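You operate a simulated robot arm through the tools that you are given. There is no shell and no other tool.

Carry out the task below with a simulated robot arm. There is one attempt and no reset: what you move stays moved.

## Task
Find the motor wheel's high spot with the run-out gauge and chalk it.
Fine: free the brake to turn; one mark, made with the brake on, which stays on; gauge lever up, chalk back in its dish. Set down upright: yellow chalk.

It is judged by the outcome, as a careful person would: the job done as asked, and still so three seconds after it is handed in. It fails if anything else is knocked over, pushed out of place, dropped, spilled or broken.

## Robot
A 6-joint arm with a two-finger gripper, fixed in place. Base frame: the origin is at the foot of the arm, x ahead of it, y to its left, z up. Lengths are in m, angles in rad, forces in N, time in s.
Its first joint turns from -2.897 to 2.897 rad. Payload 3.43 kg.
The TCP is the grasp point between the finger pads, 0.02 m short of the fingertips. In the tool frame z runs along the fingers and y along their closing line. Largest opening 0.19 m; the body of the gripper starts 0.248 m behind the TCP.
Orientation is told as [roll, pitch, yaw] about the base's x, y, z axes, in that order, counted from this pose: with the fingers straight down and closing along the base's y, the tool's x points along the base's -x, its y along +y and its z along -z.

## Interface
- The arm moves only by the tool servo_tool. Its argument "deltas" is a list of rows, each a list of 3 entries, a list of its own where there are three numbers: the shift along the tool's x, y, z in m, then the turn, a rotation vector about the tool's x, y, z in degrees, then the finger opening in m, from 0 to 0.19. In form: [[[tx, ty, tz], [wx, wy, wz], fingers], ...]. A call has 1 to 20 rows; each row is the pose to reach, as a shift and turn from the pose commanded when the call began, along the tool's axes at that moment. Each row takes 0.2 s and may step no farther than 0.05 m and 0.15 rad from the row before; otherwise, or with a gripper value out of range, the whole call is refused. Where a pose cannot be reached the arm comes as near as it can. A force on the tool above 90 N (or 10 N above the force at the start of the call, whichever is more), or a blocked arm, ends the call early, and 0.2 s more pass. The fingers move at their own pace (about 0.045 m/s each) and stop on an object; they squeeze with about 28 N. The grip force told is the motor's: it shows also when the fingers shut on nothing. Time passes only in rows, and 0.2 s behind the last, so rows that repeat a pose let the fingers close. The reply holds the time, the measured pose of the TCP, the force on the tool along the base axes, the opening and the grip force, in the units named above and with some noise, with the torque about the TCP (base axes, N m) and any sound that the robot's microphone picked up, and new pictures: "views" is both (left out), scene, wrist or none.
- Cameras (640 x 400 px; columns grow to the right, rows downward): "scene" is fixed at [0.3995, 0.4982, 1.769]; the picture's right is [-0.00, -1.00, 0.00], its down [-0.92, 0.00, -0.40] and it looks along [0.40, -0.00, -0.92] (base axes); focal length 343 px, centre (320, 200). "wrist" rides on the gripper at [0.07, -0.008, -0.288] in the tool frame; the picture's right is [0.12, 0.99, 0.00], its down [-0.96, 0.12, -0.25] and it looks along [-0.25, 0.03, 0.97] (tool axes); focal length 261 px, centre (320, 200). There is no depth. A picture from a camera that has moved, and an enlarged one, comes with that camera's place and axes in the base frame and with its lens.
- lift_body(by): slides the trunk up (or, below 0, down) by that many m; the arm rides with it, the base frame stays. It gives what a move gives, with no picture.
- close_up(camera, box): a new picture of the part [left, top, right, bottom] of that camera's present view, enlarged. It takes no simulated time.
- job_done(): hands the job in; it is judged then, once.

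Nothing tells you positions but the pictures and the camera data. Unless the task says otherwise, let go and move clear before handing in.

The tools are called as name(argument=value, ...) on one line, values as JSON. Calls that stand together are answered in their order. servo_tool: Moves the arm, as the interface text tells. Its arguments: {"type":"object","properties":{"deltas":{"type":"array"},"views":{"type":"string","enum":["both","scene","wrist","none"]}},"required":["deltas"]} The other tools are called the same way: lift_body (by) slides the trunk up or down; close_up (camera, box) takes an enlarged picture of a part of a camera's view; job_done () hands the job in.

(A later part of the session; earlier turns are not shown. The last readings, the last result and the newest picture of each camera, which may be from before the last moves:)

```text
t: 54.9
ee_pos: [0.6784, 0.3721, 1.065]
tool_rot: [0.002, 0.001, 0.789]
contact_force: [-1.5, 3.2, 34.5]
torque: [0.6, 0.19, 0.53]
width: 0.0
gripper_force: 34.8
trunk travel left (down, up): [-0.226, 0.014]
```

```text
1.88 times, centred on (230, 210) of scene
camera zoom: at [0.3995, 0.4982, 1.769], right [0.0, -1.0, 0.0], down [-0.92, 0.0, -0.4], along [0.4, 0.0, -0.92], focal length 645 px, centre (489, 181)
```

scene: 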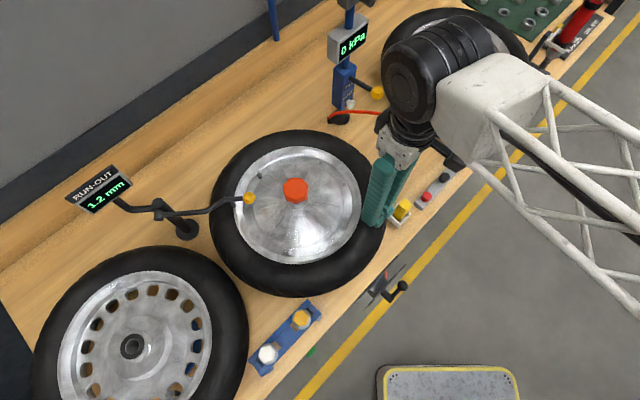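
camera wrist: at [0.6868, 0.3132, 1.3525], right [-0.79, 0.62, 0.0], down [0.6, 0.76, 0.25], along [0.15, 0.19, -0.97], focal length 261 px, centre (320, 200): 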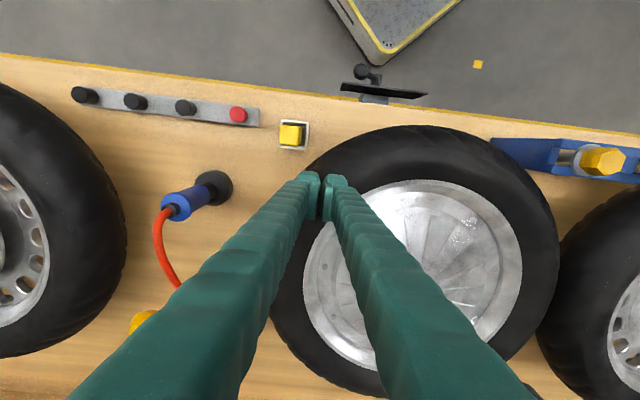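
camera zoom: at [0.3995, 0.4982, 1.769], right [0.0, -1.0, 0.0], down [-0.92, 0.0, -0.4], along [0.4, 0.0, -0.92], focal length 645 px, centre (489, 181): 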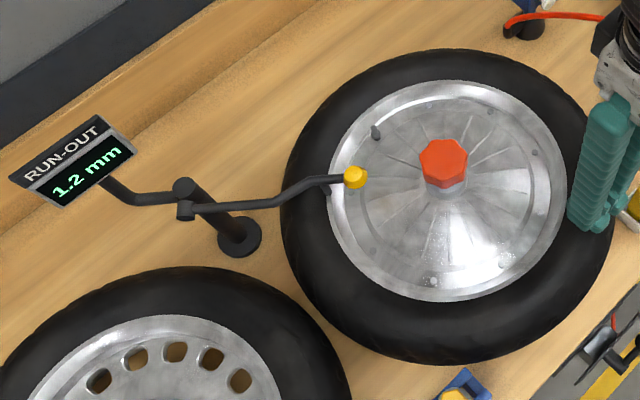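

servo_tool(deltas=[[[0.0128, 0.0221, -0.0003], [0, 0, 0], 0.0]], views="scene")

close_up(camera="scene", box=[60, 110, 400, 310])

```text
t: 55.3
ee_pos: [0.6549, 0.379, 1.064]
tool_rot: [0.004, 0.004, 0.787]
contact_force: [-4.9, 0.2, 42.2]
torque: [0.67, 0.22, 0.71]
width: 0.0
gripper_force: 33.9
trunk travel left (down, up): [-0.226, 0.014]
```

scene: 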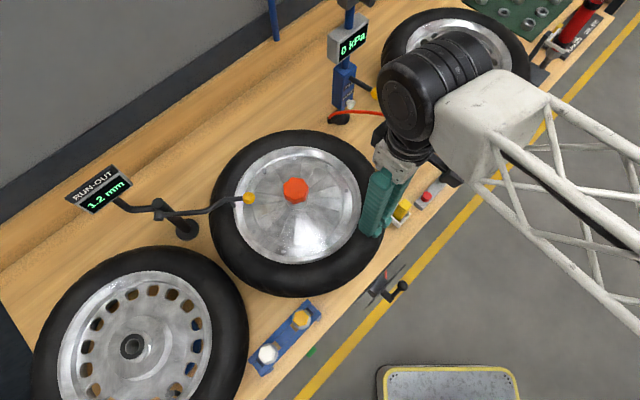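

```text
1.88 times, centred on (230, 210) of scene
camera zoom: at [0.3995, 0.4982, 1.769], right [0.0, -1.0, 0.0], down [-0.92, 0.0, -0.4], along [0.4, 0.0, -0.92], focal length 645 px, centre (489, 181)
```

zoom: 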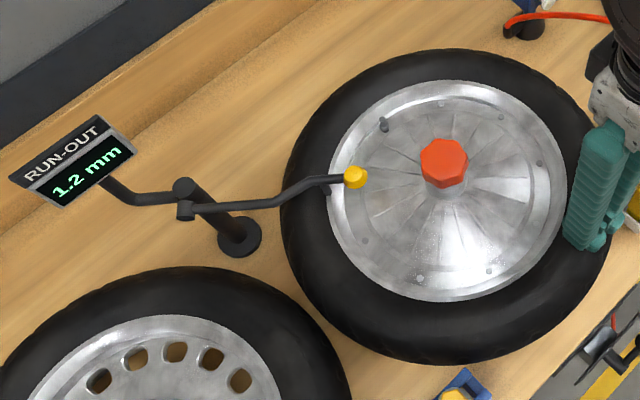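

servo_tool(deltas=[[[0.0096, 0.0236, -0.001], [0, 0, 0], 0.0]], views="scene")

close_up(camera="scene", box=[60, 110, 400, 310])

```text
t: 55.7
ee_pos: [0.6312, 0.3883, 1.0654]
tool_rot: [0.001, 0.006, 0.788]
contact_force: [-1.3, 2.2, 21.7]
torque: [0.44, 0.1, 0.34]
width: 0.0
gripper_force: 34.1
trunk travel left (down, up): [-0.226, 0.014]
```

scene: 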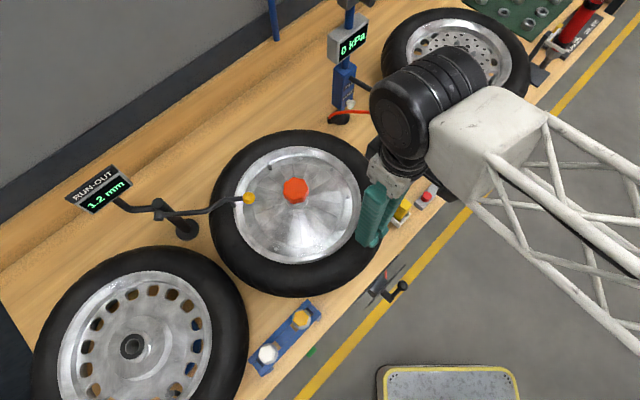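

```text
1.88 times, centred on (230, 210) of scene
camera zoom: at [0.3995, 0.4982, 1.769], right [0.0, -1.0, 0.0], down [-0.92, 0.0, -0.4], along [0.4, 0.0, -0.92], focal length 645 px, centre (489, 181)
```

zoom: 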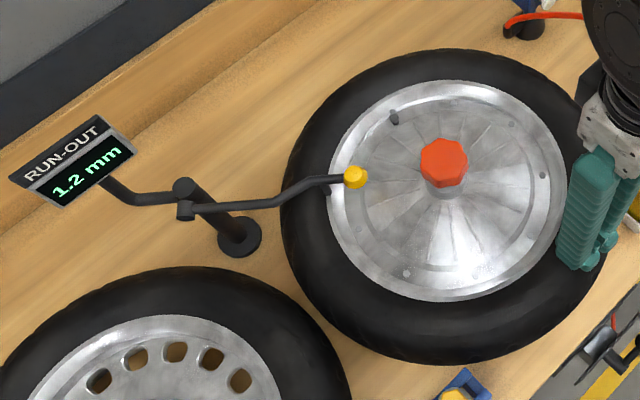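

servo_tool(deltas=[[[0.0062, 0.0248, 0.0], [0, 0, 0], 0.0]], views="scene")

close_up(camera="scene", box=[60, 110, 400, 310])

```text
t: 56.1
ee_pos: [0.6094, 0.3989, 1.0656]
tool_rot: [0.001, 0.005, 0.786]
contact_force: [-2.0, -1.2, 13.9]
torque: [0.29, 0.09, 0.27]
width: 0.0001
gripper_force: 33.9
trunk travel left (down, up): [-0.226, 0.014]
```

scene: 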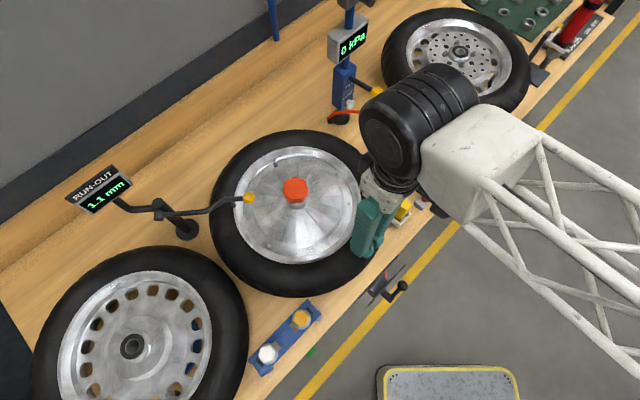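

```text
1.88 times, centred on (230, 210) of scene
camera zoom: at [0.3995, 0.4982, 1.769], right [0.0, -1.0, 0.0], down [-0.92, 0.0, -0.4], along [0.4, 0.0, -0.92], focal length 645 px, centre (489, 181)
```

zoom: 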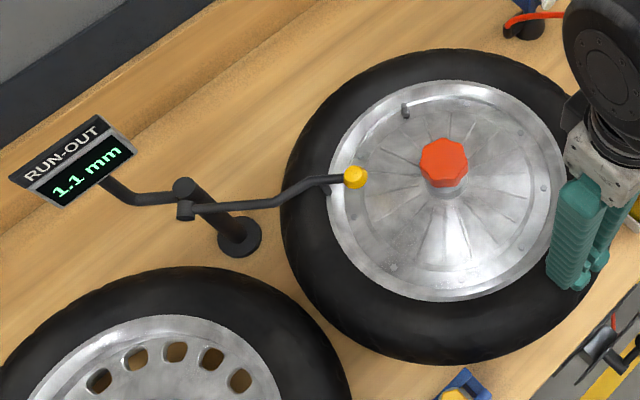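

The reading stayed at 1.2 mm from valve angle ≈72° to ≈37° and dropped to 1.1 at ≈29°, fitting a 0–1.2 mm cosine with its peak near valve angle 58°. I'll turn back in small steps to pin down both 1.1/1.2 transitions.

servo_tool(deltas=[[[-0.0026, -0.0125, 0.0007], [0, 0, 0], 0.0]], views="scene")

close_up(camera="scene", box=[60, 110, 400, 310])

```text
t: 56.5
ee_pos: [0.6209, 0.3901, 1.0657]
tool_rot: [0.0, 0.004, 0.786]
contact_force: [-0.7, -1.1, 8.8]
torque: [0.11, -0.04, -0.17]
width: 0.0
gripper_force: 34.6
trunk travel left (down, up): [-0.226, 0.014]
```

scene: 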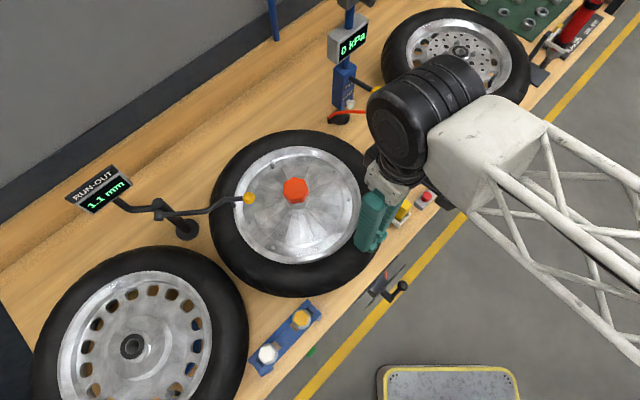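

```text
1.88 times, centred on (230, 210) of scene
camera zoom: at [0.3995, 0.4982, 1.769], right [0.0, -1.0, 0.0], down [-0.92, 0.0, -0.4], along [0.4, 0.0, -0.92], focal length 645 px, centre (489, 181)
```

zoom: 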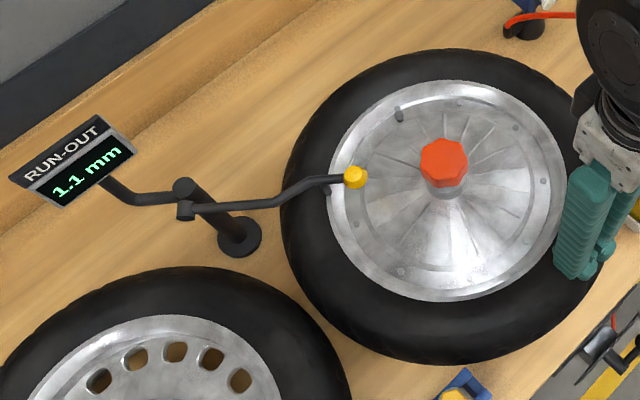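

servo_tool(deltas=[[[-0.0018, -0.0064, 0.0003], [0, 0, 0], 0.0]], views="none")

close_up(camera="scene", box=[60, 110, 400, 310])

close_up(camera="scene", box=[210, 130, 370, 270])

```text
t: 56.9
ee_pos: [0.6276, 0.3884, 1.0657]
tool_rot: [-0.001, 0.003, 0.787]
contact_force: [-3.3, -5.4, 8.0]
torque: [0.01, 0.05, -0.02]
width: 0.0
gripper_force: 34.3
trunk travel left (down, up): [-0.226, 0.014]
```

```text
1.88 times, centred on (230, 210) of scene
camera zoom: at [0.3995, 0.4982, 1.769], right [0.0, -1.0, 0.0], down [-0.92, 0.0, -0.4], along [0.4, 0.0, -0.92], focal length 645 px, centre (489, 181)
```

zoom: 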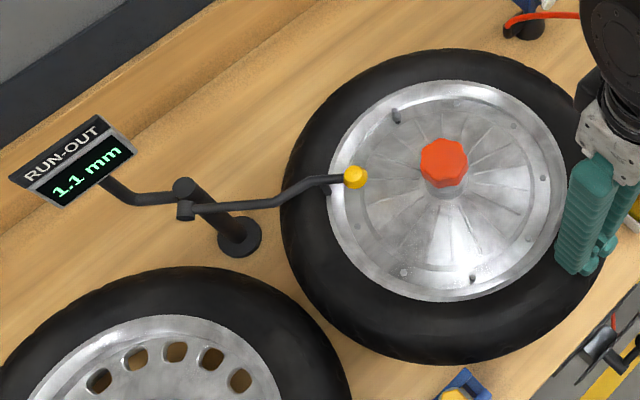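

```text
2.86 times, centred on (290, 200) of scene
camera zoom: at [0.3995, 0.4982, 1.769], right [0.0, -1.0, 0.0], down [-0.92, 0.0, -0.4], along [0.4, 0.0, -0.92], focal length 979 px, centre (406, 200)
```

zoom: 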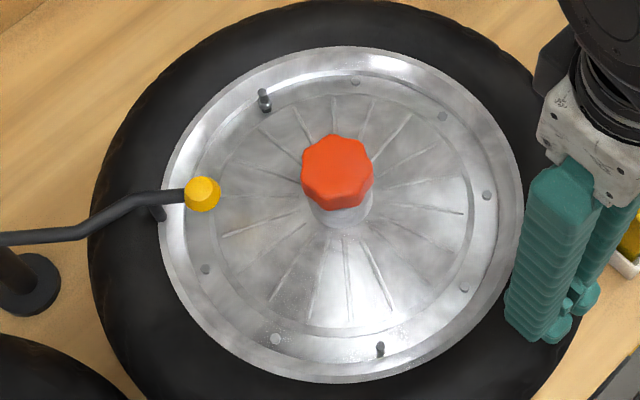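

close_up(camera="scene", box=[280, 220, 350, 280])

close_up(camera="scene", box=[230, 140, 300, 200])

```text
6.67 times, centred on (315, 250) of scene
camera zoom: at [0.3995, 0.4982, 1.769], right [0.0, -1.0, 0.0], down [-0.92, 0.0, -0.4], along [0.4, 0.0, -0.92], focal length 2284 px, centre (353, -133)
```

zoom: 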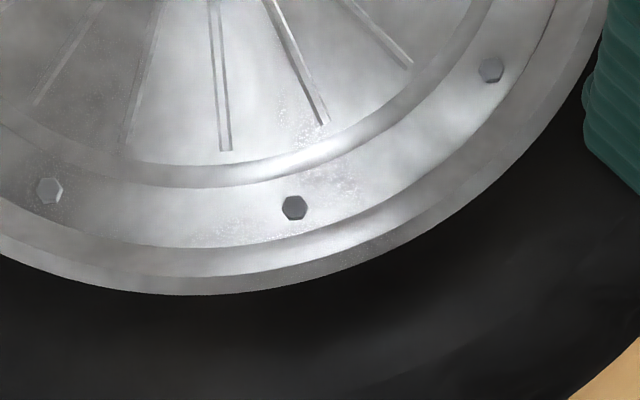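

```text
6.67 times, centred on (265, 170) of scene
camera zoom: at [0.3995, 0.4982, 1.769], right [0.0, -1.0, 0.0], down [-0.92, 0.0, -0.4], along [0.4, 0.0, -0.92], focal length 2284 px, centre (687, 400)
```

zoom: 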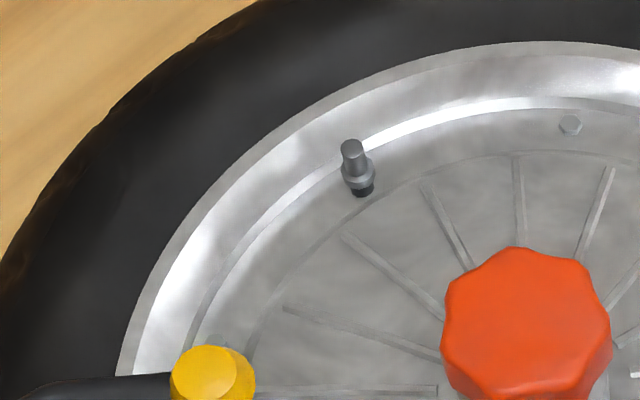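

That other dark spot is just a cover bolt; the valve is at about 36°, right at the 1.1/1.2 transition. Now I'll turn back about 20° more and keep reading.

servo_tool(deltas=[[[-0.0135, -0.0282, 0.001], [0, 0, 0], 0.0], [[-0.032, -0.0583, 0.001], [0, 0, 0], 0.0]], views="none")

close_up(camera="scene", box=[60, 110, 400, 310])

```text
t: 57.5
ee_pos: [0.6896, 0.3683, 1.0656]
tool_rot: [0.0, 0.004, 0.786]
contact_force: [1.5, -1.3, 2.2]
torque: [-0.19, -0.32, -0.07]
width: 0.0
gripper_force: 34.1
trunk travel left (down, up): [-0.226, 0.014]
```

```text
1.88 times, centred on (230, 210) of scene
camera zoom: at [0.3995, 0.4982, 1.769], right [0.0, -1.0, 0.0], down [-0.92, 0.0, -0.4], along [0.4, 0.0, -0.92], focal length 645 px, centre (489, 181)
```

zoom: 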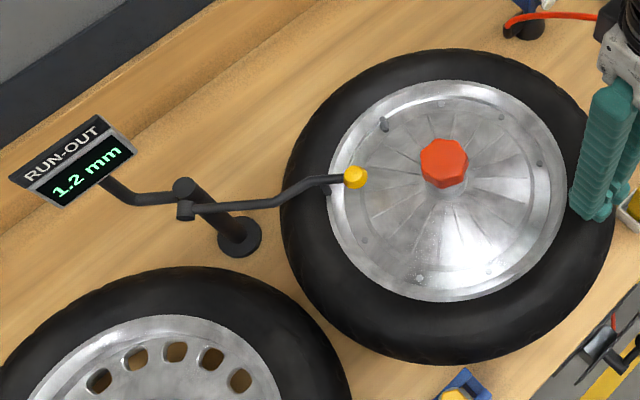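

servo_tool(deltas=[[[0, 0, -0.02], [0, 0, 0], 0.0], [[0.012, 0.035, -0.025], [0, 0, 0], 0.0], [[0.023, 0.073, -0.025], [0, 0, 0], 0.0], [[0.0346, 0.1105, -0.025], [0, 0, 0], 0.0], [[0.0346, 0.1105, -0.005], [0, 0, 0], 0.0], [[0.0346, 0.1105, 0.0], [0, 0, 0], 0.0], [[0.0346, 0.1105, 0.0015], [0, 0, 0], 0.0]], views="none")

```text
t: 59.1
ee_pos: [0.5883, 0.4268, 1.0653]
tool_rot: [0.0, 0.003, 0.786]
contact_force: [3.1, 0.9, 16.5]
torque: [0.06, -0.21, -0.23]
width: 0.0058
gripper_force: 34.6
trunk travel left (down, up): [-0.226, 0.014]
```

servo_tool(deltas=[[[0.0011, -0.0246, 0.001], [0, 0, 0], 0.0], [[-0.0037, -0.0496, 0.001], [0, 0, 0], 0.0], [[-0.012, -0.0735, 0.001], [0, 0, 0], 0.0]], views="none")

close_up(camera="scene", box=[60, 110, 400, 310])

```text
t: 59.8
ee_pos: [0.6278, 0.3922, 1.0654]
tool_rot: [0.001, -0.003, 0.779]
contact_force: [0.4, -6.4, 33.7]
torque: [0.1, -0.22, -0.62]
width: 0.0059
gripper_force: 34.4
trunk travel left (down, up): [-0.226, 0.014]
stopped in row 3: the force on the tool passed its limit at 100 N (the readings are from after the stop); the commanded pose is now the measured one
```

```text
1.88 times, centred on (230, 210) of scene
camera zoom: at [0.3995, 0.4982, 1.769], right [0.0, -1.0, 0.0], down [-0.92, 0.0, -0.4], along [0.4, 0.0, -0.92], focal length 645 px, centre (489, 181)
```

zoom: 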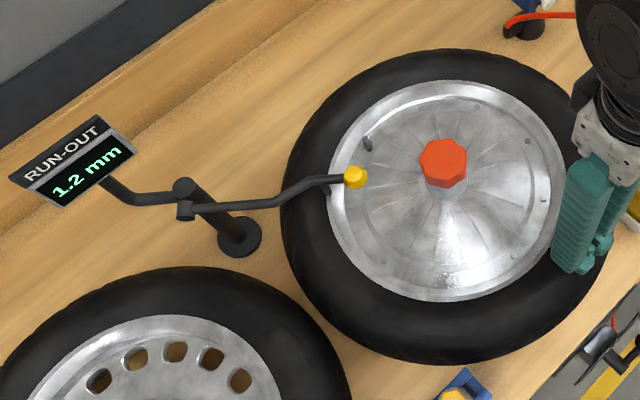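

servo_tool(deltas=[[[-0.0026, -0.008, -0.0008], [0, 0, 0], 0.0], [[-0.0052, -0.0157, -0.0008], [0, 0, 0], 0.0]], views="none")

close_up(camera="scene", box=[60, 110, 400, 310])

```text
t: 60.4
ee_pos: [0.6428, 0.386, 1.0658]
tool_rot: [0.001, -0.003, 0.785]
contact_force: [-1.4, -1.3, 37.3]
torque: [0.28, -0.08, 0.18]
width: 0.006
gripper_force: 34.4
trunk travel left (down, up): [-0.226, 0.014]
```

```text
1.88 times, centred on (230, 210) of scene
camera zoom: at [0.3995, 0.4982, 1.769], right [0.0, -1.0, 0.0], down [-0.92, 0.0, -0.4], along [0.4, 0.0, -0.92], focal length 645 px, centre (489, 181)
```

zoom: 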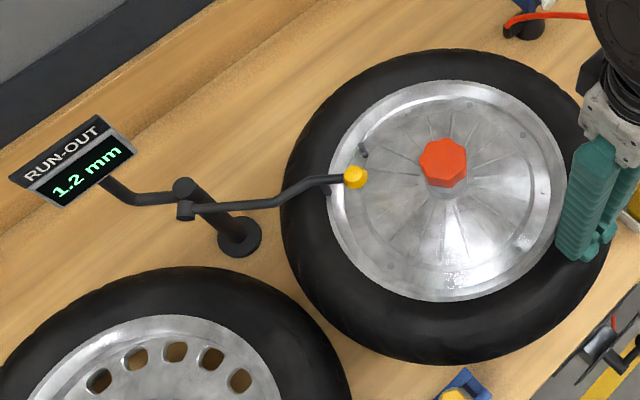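

servo_tool(deltas=[[[-0.0038, -0.009, -0.0003], [0, 0, 0], 0.0], [[-0.0077, -0.0177, -0.0005], [0, 0, 0], 0.0]], views="none")

close_up(camera="scene", box=[60, 110, 400, 310])

```text
t: 61.0
ee_pos: [0.6601, 0.3799, 1.0647]
tool_rot: [0.001, -0.006, 0.783]
contact_force: [1.0, 3.5, 55.4]
torque: [0.76, -0.01, 0.12]
width: 0.0058
gripper_force: 33.8
trunk travel left (down, up): [-0.226, 0.014]
```

```text
1.88 times, centred on (230, 210) of scene
camera zoom: at [0.3995, 0.4982, 1.769], right [0.0, -1.0, 0.0], down [-0.92, 0.0, -0.4], along [0.4, 0.0, -0.92], focal length 645 px, centre (489, 181)
```

zoom: 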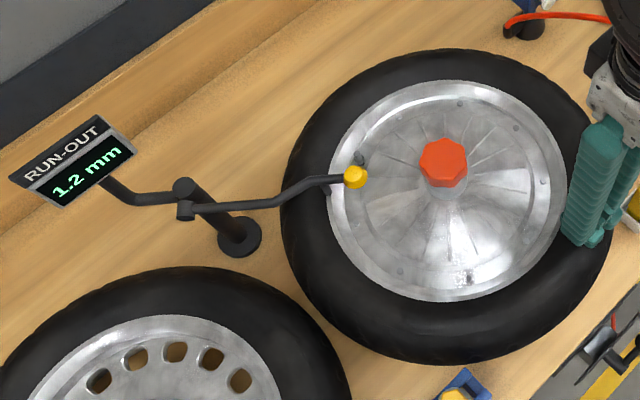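

servo_tool(deltas=[[[-0.004, -0.008, -0.0008], [0, 0, 0], 0.0], [[-0.008, -0.0155, -0.001], [0, 0, 0], 0.0]], views="none")

close_up(camera="scene", box=[60, 110, 400, 310])

```text
t: 61.6
ee_pos: [0.6763, 0.3755, 1.0652]
tool_rot: [0.0, -0.003, 0.782]
contact_force: [1.6, 8.8, 41.4]
torque: [0.72, 0.13, 0.02]
width: 0.0001
gripper_force: 34.3
trunk travel left (down, up): [-0.226, 0.014]
```

```text
1.88 times, centred on (230, 210) of scene
camera zoom: at [0.3995, 0.4982, 1.769], right [0.0, -1.0, 0.0], down [-0.92, 0.0, -0.4], along [0.4, 0.0, -0.92], focal length 645 px, centre (489, 181)
```

zoom: 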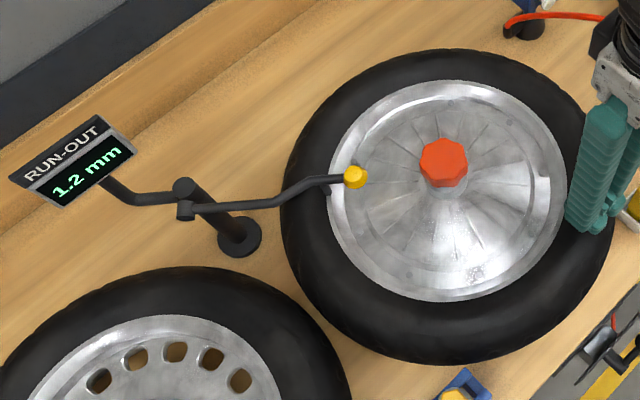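

servo_tool(deltas=[[[-0.0045, -0.0075, -0.0003], [0, 0, 0], 0.0], [[-0.009, -0.015, -0.0005], [0, 0, 0], 0.0]], views="none")

close_up(camera="scene", box=[60, 110, 400, 310])

```text
t: 62.2
ee_pos: [0.695, 0.3701, 1.066]
tool_rot: [-0.001, 0.0, 0.786]
contact_force: [2.0, 11.2, 29.0]
torque: [0.62, 0.03, -0.03]
width: 0.0
gripper_force: 34.2
trunk travel left (down, up): [-0.226, 0.014]
```

```text
1.88 times, centred on (230, 210) of scene
camera zoom: at [0.3995, 0.4982, 1.769], right [0.0, -1.0, 0.0], down [-0.92, 0.0, -0.4], along [0.4, 0.0, -0.92], focal length 645 px, centre (489, 181)
```

zoom: 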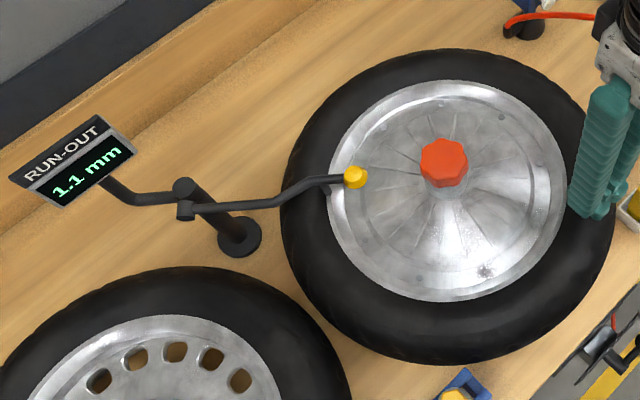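

The reading fell to 1.1 again with the valve at about 81–83°, so the peak is at valve angle ≈ 58–59° (midway between ≈36.5° and ≈80.5°). I'll turn back about 24° to centre it.

servo_tool(deltas=[[[0.0143, 0.0216, 0.0], [0, 0, 0], 0.0], [[0.0255, 0.0445, -0.0005], [0, 0, 0], 0.0]], views="none")

close_up(camera="scene", box=[60, 110, 400, 310])

close_up(camera="scene", box=[220, 130, 300, 210])

```text
t: 62.8
ee_pos: [0.6416, 0.3827, 1.0657]
tool_rot: [0.002, 0.001, 0.787]
contact_force: [-3.9, -1.0, 26.5]
torque: [0.43, 0.13, 0.46]
width: 0.0
gripper_force: 33.7
trunk travel left (down, up): [-0.226, 0.014]
```

```text
1.88 times, centred on (230, 210) of scene
camera zoom: at [0.3995, 0.4982, 1.769], right [0.0, -1.0, 0.0], down [-0.92, 0.0, -0.4], along [0.4, 0.0, -0.92], focal length 645 px, centre (489, 181)
```

zoom: 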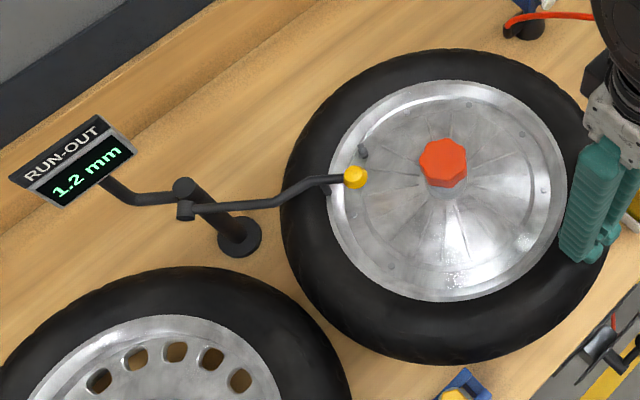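

```text
5.00 times, centred on (260, 170) of scene
camera zoom: at [0.3995, 0.4982, 1.769], right [0.0, -1.0, 0.0], down [-0.92, 0.0, -0.4], along [0.4, 0.0, -0.92], focal length 1713 px, centre (620, 350)
```

zoom: 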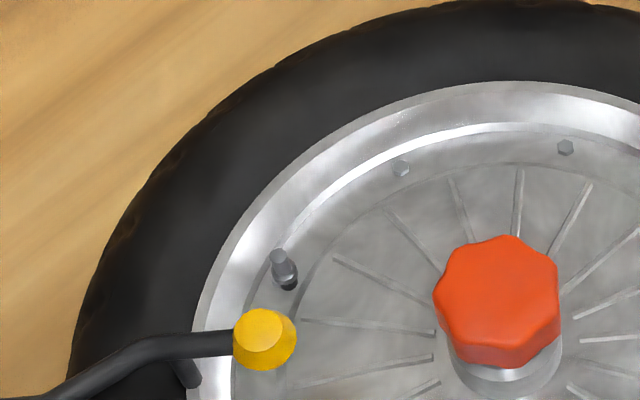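

servo_tool(deltas=[[[0.0042, 0.0132, 0.0], [0, 0, 0], 0.0], [[0.0076, 0.0264, 0.0], [0, 0, 0], 0.0]], views="none")

close_up(camera="scene", box=[60, 110, 400, 310])

close_up(camera="scene", box=[220, 130, 300, 210])

```text
t: 63.4
ee_pos: [0.6192, 0.3985, 1.0662]
tool_rot: [0.001, 0.002, 0.788]
contact_force: [-2.5, -2.0, 6.6]
torque: [-0.03, -0.06, 0.06]
width: 0.0059
gripper_force: 34.1
trunk travel left (down, up): [-0.226, 0.014]
```

```text
1.88 times, centred on (230, 210) of scene
camera zoom: at [0.3995, 0.4982, 1.769], right [0.0, -1.0, 0.0], down [-0.92, 0.0, -0.4], along [0.4, 0.0, -0.92], focal length 645 px, centre (489, 181)
```

zoom: 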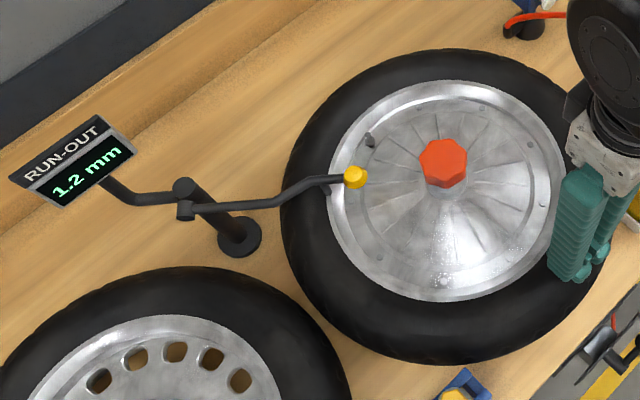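

```text
5.00 times, centred on (260, 170) of scene
camera zoom: at [0.3995, 0.4982, 1.769], right [0.0, -1.0, 0.0], down [-0.92, 0.0, -0.4], along [0.4, 0.0, -0.92], focal length 1713 px, centre (620, 350)
```

zoom: 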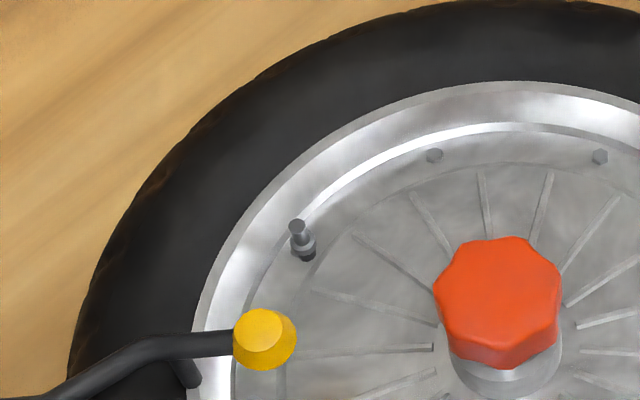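

The valve is at 59.5° and the gauge reads 1.2 mm – the middle of the peak. I'll lift straight off the tyre and check that nothing moved.

servo_tool(deltas=[[[0, 0, -0.02], [0, 0, 0], 0.0], [[0, 0, -0.06], [0, 0, 0], 0.0], [[0.04, 0, -0.08], [0, 0, 0], 0.0], [[0.08, 0, -0.08], [0, 0, 0], 0.0]])

close_up(camera="scene", box=[60, 110, 400, 310])

close_up(camera="scene", box=[220, 130, 300, 210])

close_up(camera="scene", box=[205, 180, 265, 230])

```text
t: 64.4
ee_pos: [0.5674, 0.3385, 1.1438]
tool_rot: [0.001, 0.0, 0.786]
contact_force: [1.3, -0.2, -0.6]
torque: [-0.09, 0.14, 0.01]
width: 0.0
gripper_force: 34.6
trunk travel left (down, up): [-0.226, 0.014]
camera wrist: at [0.5227, 0.2827, 1.4312], right [-0.79, 0.62, 0.0], down [0.6, 0.76, 0.25], along [0.15, 0.19, -0.97], focal length 261 px, centre (320, 200)
```

scene: 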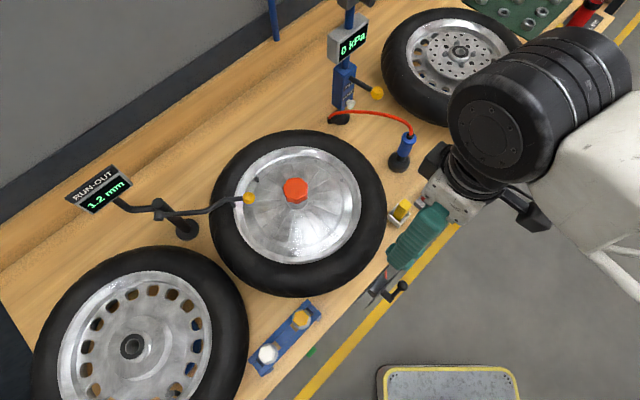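
wrist: 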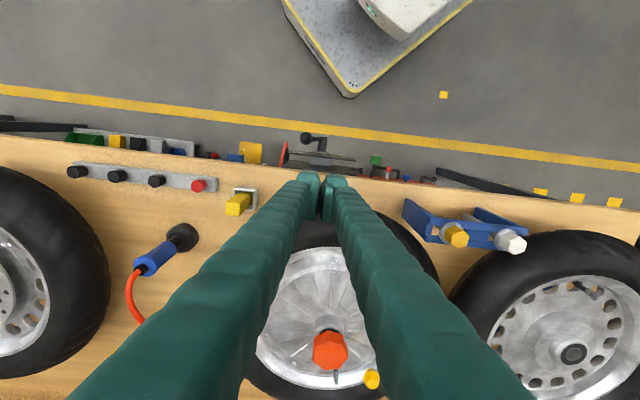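

```text
1.88 times, centred on (230, 210) of scene
camera zoom: at [0.3995, 0.4982, 1.769], right [0.0, -1.0, 0.0], down [-0.92, 0.0, -0.4], along [0.4, 0.0, -0.92], focal length 645 px, centre (489, 181)
```

zoom: 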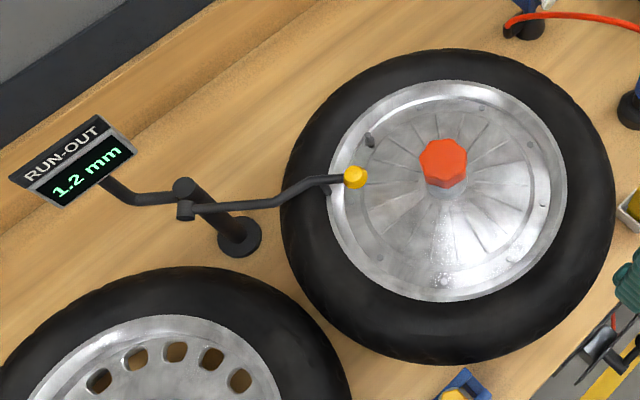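

```text
5.00 times, centred on (260, 170) of scene
camera zoom: at [0.3995, 0.4982, 1.769], right [0.0, -1.0, 0.0], down [-0.92, 0.0, -0.4], along [0.4, 0.0, -0.92], focal length 1713 px, centre (620, 350)
```

zoom: 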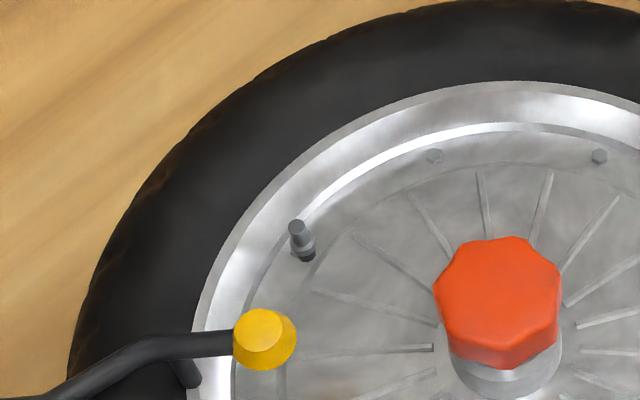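

```text
8.00 times, centred on (235, 205) of scene
camera zoom: at [0.3995, 0.4982, 1.769], right [0.0, -1.0, 0.0], down [-0.92, 0.0, -0.4], along [0.4, 0.0, -0.92], focal length 2741 px, centre (1000, 160)
```

zoom: 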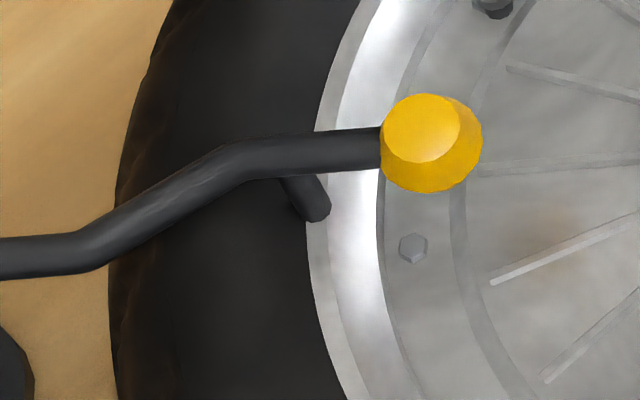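

The wheel hasn't moved. Now I'll put the brake back on: go to the right of the brake lever with closed fingers, low enough, and push it left to BRAKE.

servo_tool(deltas=[[[0.035, -0.03, 0.0], [0, 0, 0], 0.0], [[0.0696, -0.06, 0.01], [0, 0, 0], 0.0], [[0.0696, -0.1, 0.03], [0, 0, 0], 0.0], [[0.0696, -0.113, 0.07], [0, 0, 0], 0.0], [[0.0696, -0.113, 0.115], [0, 0, 0], 0.0], [[0.0696, -0.113, 0.16], [0, 0, 0], 0.0], [[0.0696, -0.113, 0.194], [0, 0, 0], 0.0], [[0.0696, -0.113, 0.234], [0, 0, 0], 0.0]])

close_up(camera="wrist", box=[240, 120, 440, 250])

```text
t: 66.2
ee_pos: [0.5929, 0.2114, 0.9142]
tool_rot: [0.001, 0.001, 0.785]
contact_force: [0.2, -0.4, 0.3]
torque: [0.01, -0.11, 0.01]
width: 0.0
gripper_force: 34.2
trunk travel left (down, up): [-0.226, 0.014]
camera wrist: at [0.5485, 0.1545, 1.201], right [-0.79, 0.62, 0.0], down [0.6, 0.76, 0.25], along [0.15, 0.2, -0.97], focal length 261 px, centre (320, 200)
```

scene: 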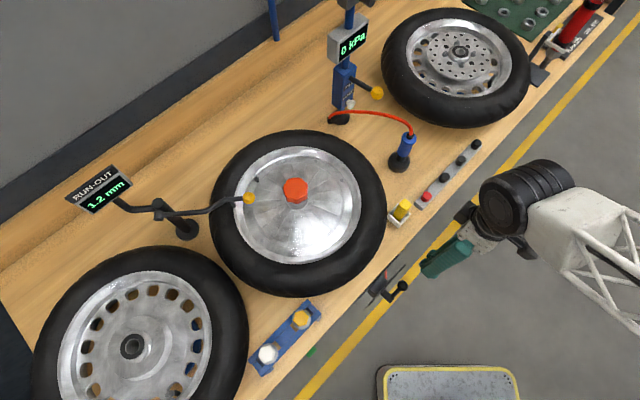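
wrist: 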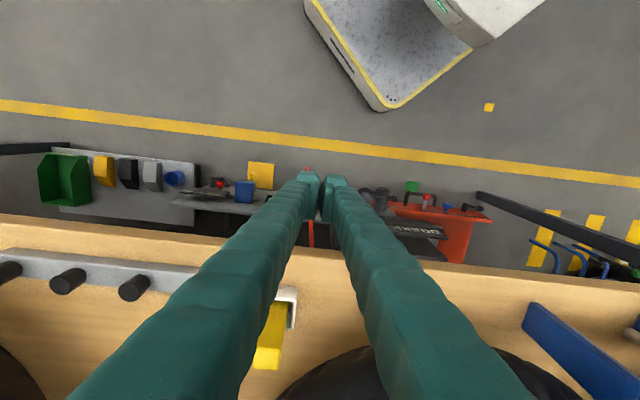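

```text
3.08 times, centred on (340, 185) of wrist
camera zoom: at [0.5485, 0.1545, 1.201], right [-0.79, 0.62, 0.0], down [0.6, 0.76, 0.25], along [0.15, 0.2, -0.97], focal length 802 px, centre (258, 246)
```

zoom: 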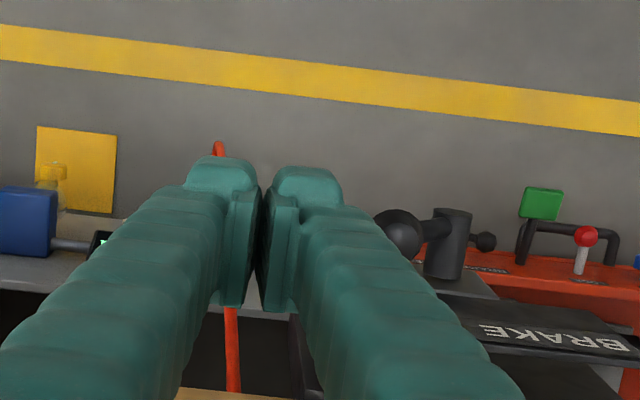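

servo_tool(deltas=[[[0, 0, 0.04], [0, 0, 0], 0.0], [[0, 0, 0.08], [0, 0, 0], 0.0], [[0, 0, 0.1], [0, 0, 0], 0.0], [[0, 0.015, 0.1], [0, 0, 0], 0.0], [[0, 0.025, 0.1], [0, 0, 0], 0.0], [[0, 0.035, 0.1], [0, 0, 0], 0.0], [[0, 0.045, 0.1], [0, 0, 0], 0.0], [[0, 0.055, 0.099], [0, 0, 0], 0.0], [[0, 0.065, 0.098], [0, 0, 0], 0.0], [[0, 0.075, 0.097], [0, 0, 0], 0.0], [[0, 0.085, 0.096], [0, 0, 0], 0.0]])

```text
t: 68.6
ee_pos: [0.5347, 0.2747, 0.8145]
tool_rot: [0.003, 0.0, 0.785]
contact_force: [0.4, -0.3, 0.5]
torque: [-0.02, 0.0, -0.02]
width: 0.0
gripper_force: 34.1
trunk travel left (down, up): [-0.226, 0.014]
camera wrist: at [0.4898, 0.218, 1.1017], right [-0.79, 0.62, 0.0], down [0.6, 0.76, 0.25], along [0.15, 0.2, -0.97], focal length 261 px, centre (320, 200)
```

scene: 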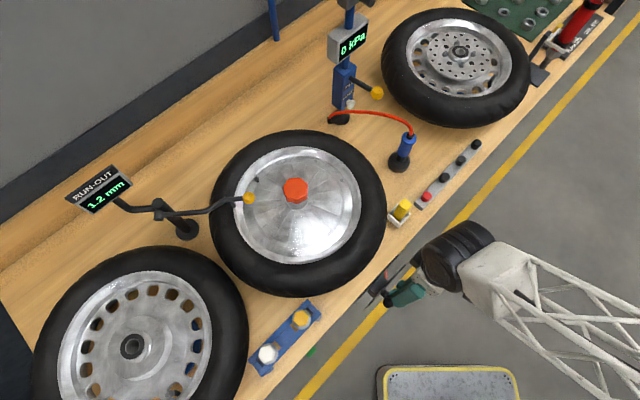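
wrist: 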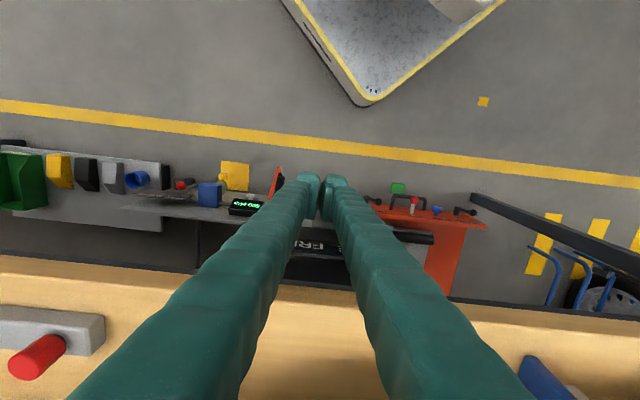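

servo_tool(deltas=[[[0, 0.008, 0], [0, 0, 0], 0.0], [[0, 0.016, 0], [0, 0, 0], 0.0], [[0, 0.02, 0], [0, 0, 0], 0.0]], views="scene")

close_up(camera="scene", box=[350, 250, 430, 320])

```text
t: 69.4
ee_pos: [0.5211, 0.2869, 0.8153]
tool_rot: [0.0, 0.0, 0.785]
contact_force: [16.2, -12.3, 0.5]
torque: [-0.04, -0.07, -0.33]
width: 0.0
gripper_force: 33.7
trunk travel left (down, up): [-0.226, 0.014]
```

scene: 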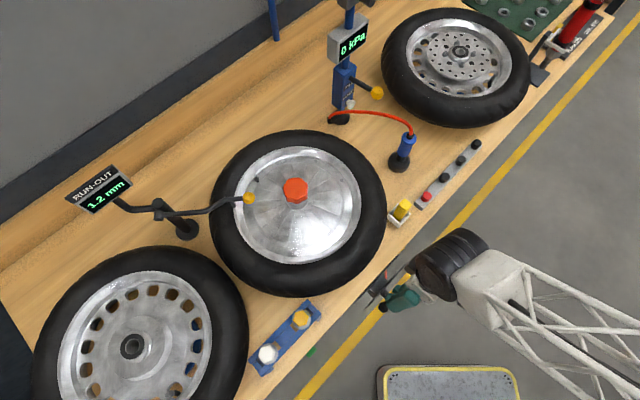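

```text
5.71 times, centred on (390, 285) of scene
camera zoom: at [0.3995, 0.4982, 1.769], right [0.0, -1.0, 0.0], down [-0.92, 0.0, -0.4], along [0.4, 0.0, -0.92], focal length 1958 px, centre (-80, -286)
```

zoom: 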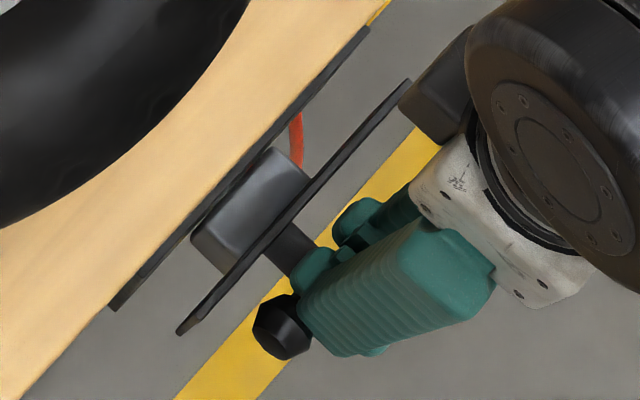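

The ball is back at exactly its original BRAKE position (and against its stop). I'll back off to the right and rise.

servo_tool(deltas=[[[0, -0.02, 0], [0, 0, 0], 0.0], [[0, -0.04, -0.01], [0, 0, 0], 0.0], [[0, -0.05, -0.05], [0, 0, 0], 0.0], [[0.01, -0.05, -0.095], [0, 0, 0], 0.0], [[0.02, -0.05, -0.14], [0, 0, 0], 0.0], [[0.03, -0.05, -0.185], [0, 0, 0], 0.0], [[0.03, -0.04, -0.23], [0, 0, 0], 0.05], [[0.03, -0.03, -0.275], [0, 0, 0], 0.1], [[0.03, -0.02, -0.32], [0, 0, 0], 0.1], [[0.03, -0.0, -0.36], [0, 0, 0], 0.1]])

close_up(camera="scene", box=[350, 250, 430, 320])

close_up(camera="scene", box=[60, 110, 400, 310])

close_up(camera="scene", box=[220, 130, 300, 210])

```text
t: 71.6
ee_pos: [0.4991, 0.2666, 1.1759]
tool_rot: [0.0, 0.0, 0.787]
contact_force: [0.5, -0.8, 0.2]
torque: [-0.03, 0.07, 0.01]
width: 0.0865
gripper_force: 0.1
trunk travel left (down, up): [-0.226, 0.014]
camera wrist: at [0.4546, 0.2106, 1.4621], right [-0.79, 0.62, 0.0], down [0.6, 0.76, 0.25], along [0.15, 0.2, -0.97], focal length 261 px, centre (320, 200)
```

scene: 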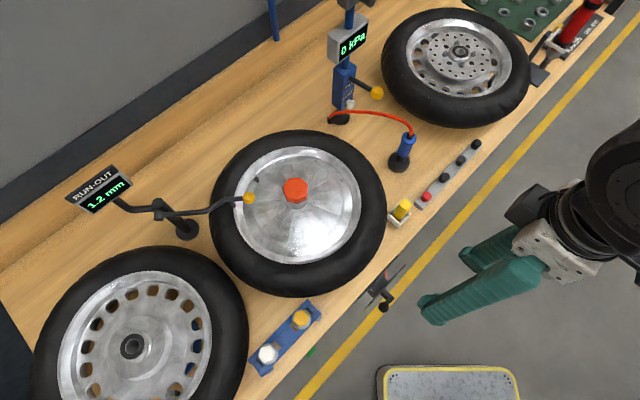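
wrist: 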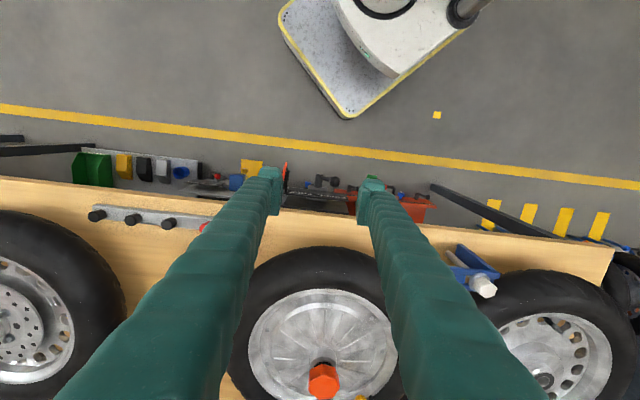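

```text
5.71 times, centred on (390, 285) of scene
camera zoom: at [0.3995, 0.4982, 1.769], right [0.0, -1.0, 0.0], down [-0.92, 0.0, -0.4], along [0.4, 0.0, -0.92], focal length 1958 px, centre (-80, -286)
```

zoom: 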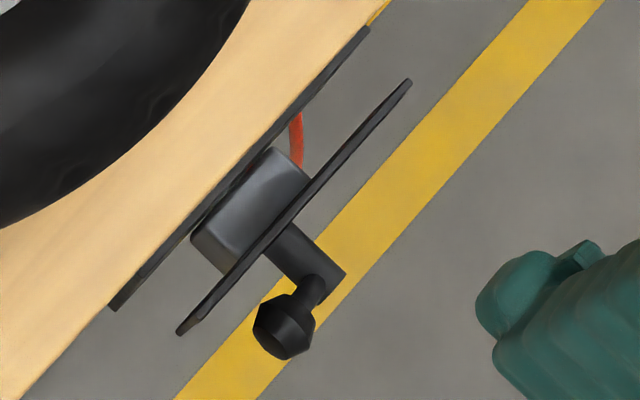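

```text
1.88 times, centred on (230, 210) of scene
camera zoom: at [0.3995, 0.4982, 1.769], right [0.0, -1.0, 0.0], down [-0.92, 0.0, -0.4], along [0.4, 0.0, -0.92], focal length 645 px, centre (489, 181)
```

zoom: 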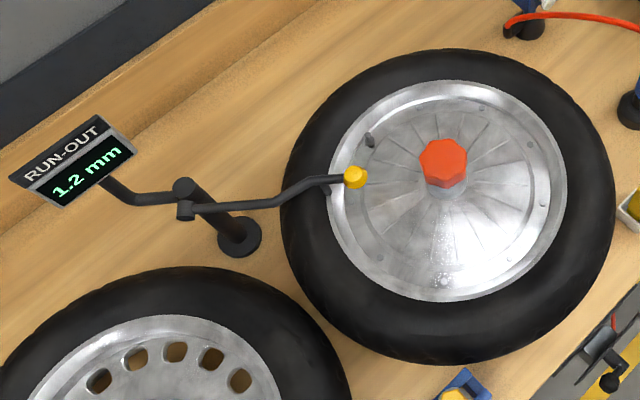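

```text
5.00 times, centred on (260, 170) of scene
camera zoom: at [0.3995, 0.4982, 1.769], right [0.0, -1.0, 0.0], down [-0.92, 0.0, -0.4], along [0.4, 0.0, -0.92], focal length 1713 px, centre (620, 350)
```

zoom: 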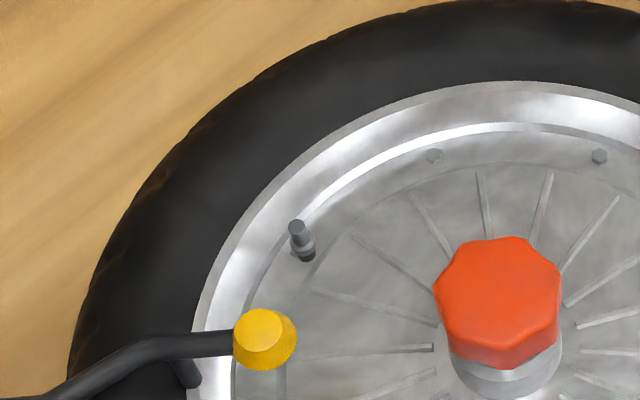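

The brake is on, the wheel hasn't moved and the gauge still reads 1.2 mm. Next I'll raise the gauge lever: set the tool back to pointing toward +y (fingers closing along x) and approach the ball.

servo_tool(deltas=[[[-0.02, 0.001, -0.016], [-2.42, -5.83, -4.6], 0.06], [[-0.04, 0.002, -0.032], [-4.84, -11.67, -9.2], 0.06], [[-0.06, 0.003, -0.048], [-7.25, -17.5, -13.8], 0.06], [[-0.08, 0.004, -0.064], [-9.67, -23.3, -18.4], 0.06], [[-0.1, 0.005, -0.08], [-12.1, -29.2, -23.0], 0.06], [[-0.12, 0.006, -0.096], [-14.5, -35.0, -27.6], 0.06], [[-0.14, 0.007, -0.112], [-16.9, -40.8, -32.2], 0.06], [[-0.16, 0.008, -0.128], [-19.3, -46.7, -36.8], 0.06], [[-0.18, 0.009, -0.144], [-21.76, -52.5, -41.4], 0.06]])

```text
t: 73.6
ee_pos: [0.6192, 0.3975, 1.3225]
tool_rot: [-0.003, -0.97, 1.574]
contact_force: [-1.3, -0.3, 1.4]
torque: [-0.12, -0.07, -0.15]
width: 0.06
gripper_force: 0.0
trunk travel left (down, up): [-0.226, 0.014]
camera wrist: at [0.6274, 0.1202, 1.4266], right [-0.99, -0.07, -0.1], down [-0.12, 0.34, 0.93], along [-0.03, 0.94, -0.34], focal length 261 px, centre (320, 200)
```

scene: 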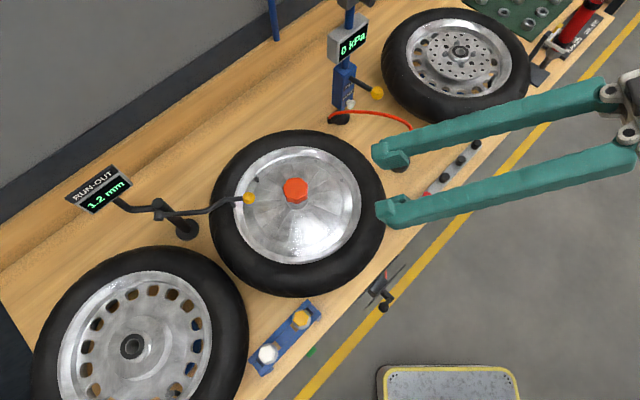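
wrist: 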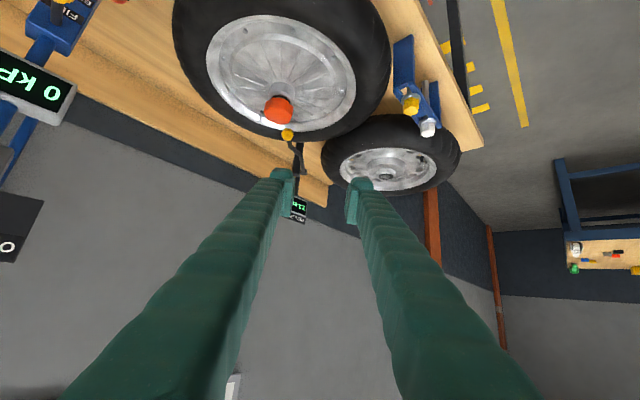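

servo_tool(deltas=[[[0.007, -0.014, 0.0437], [0, 0, 0], 0.06], [[0.014, -0.028, 0.0873], [0, 0, 0], 0.06], [[0.021, -0.042, 0.131], [0, 0, 0], 0.06], [[0.028, -0.056, 0.1746], [0, 0, 0], 0.06], [[0.035, -0.07, 0.2183], [0, 0, 0], 0.06], [[0.0418, -0.084, 0.2619], [0, 0, 0], 0.06]])

close_up(camera="wrist", box=[240, 80, 400, 240])

close_up(camera="scene", box=[190, 130, 350, 250])

```text
t: 75.0
ee_pos: [0.7023, 0.5888, 1.139]
tool_rot: [-0.002, -0.971, 1.571]
contact_force: [0.3, -0.2, 1.0]
torque: [-0.08, -0.05, -0.08]
width: 0.0599
gripper_force: 0.0
trunk travel left (down, up): [-0.226, 0.014]
camera wrist: at [0.7107, 0.3113, 1.2435], right [-0.99, -0.07, -0.1], down [-0.12, 0.34, 0.93], along [-0.03, 0.94, -0.34], focal length 261 px, centre (320, 200)
```

scene: 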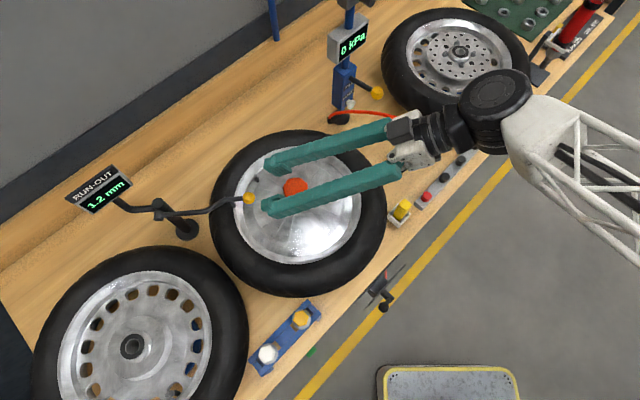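
wrist: 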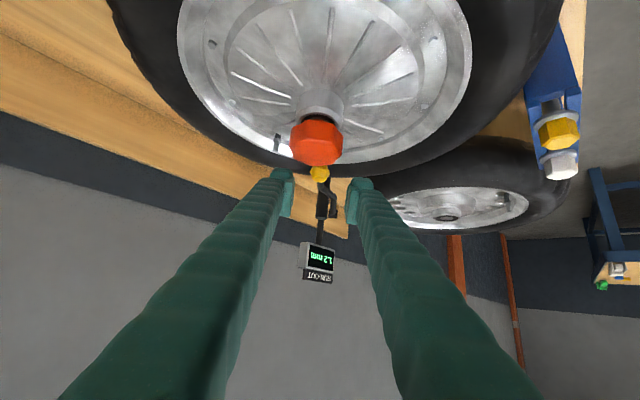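

```text
2.50 times, centred on (320, 160) of wrist
camera zoom: at [0.7107, 0.3113, 1.2435], right [-0.99, -0.07, -0.1], down [-0.12, 0.34, 0.93], along [-0.03, 0.94, -0.34], focal length 652 px, centre (320, 300)
```

zoom: 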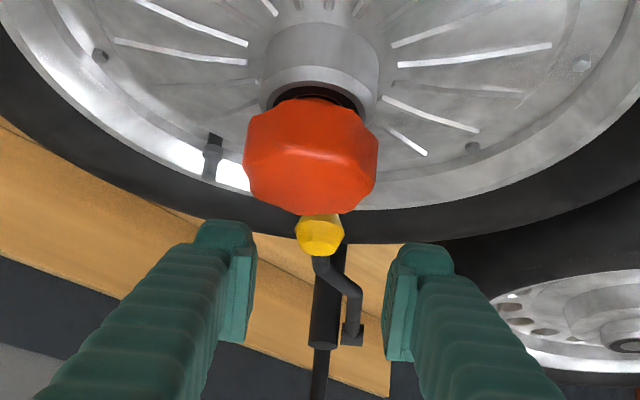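

```text
3.33 times, centred on (270, 190) of scene
camera zoom: at [0.3995, 0.4982, 1.769], right [0.0, -1.0, 0.0], down [-0.92, 0.0, -0.4], along [0.4, 0.0, -0.92], focal length 1142 px, centre (487, 233)
```

zoom: 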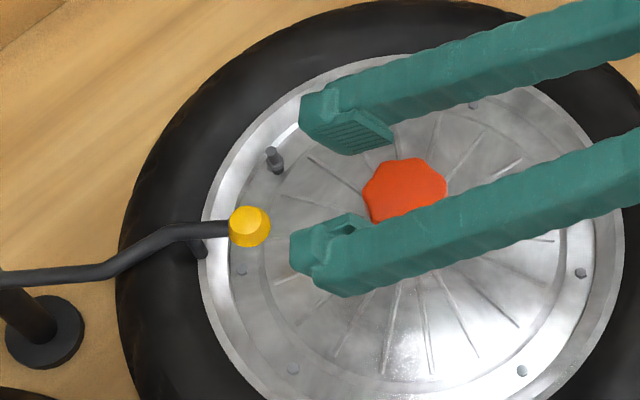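

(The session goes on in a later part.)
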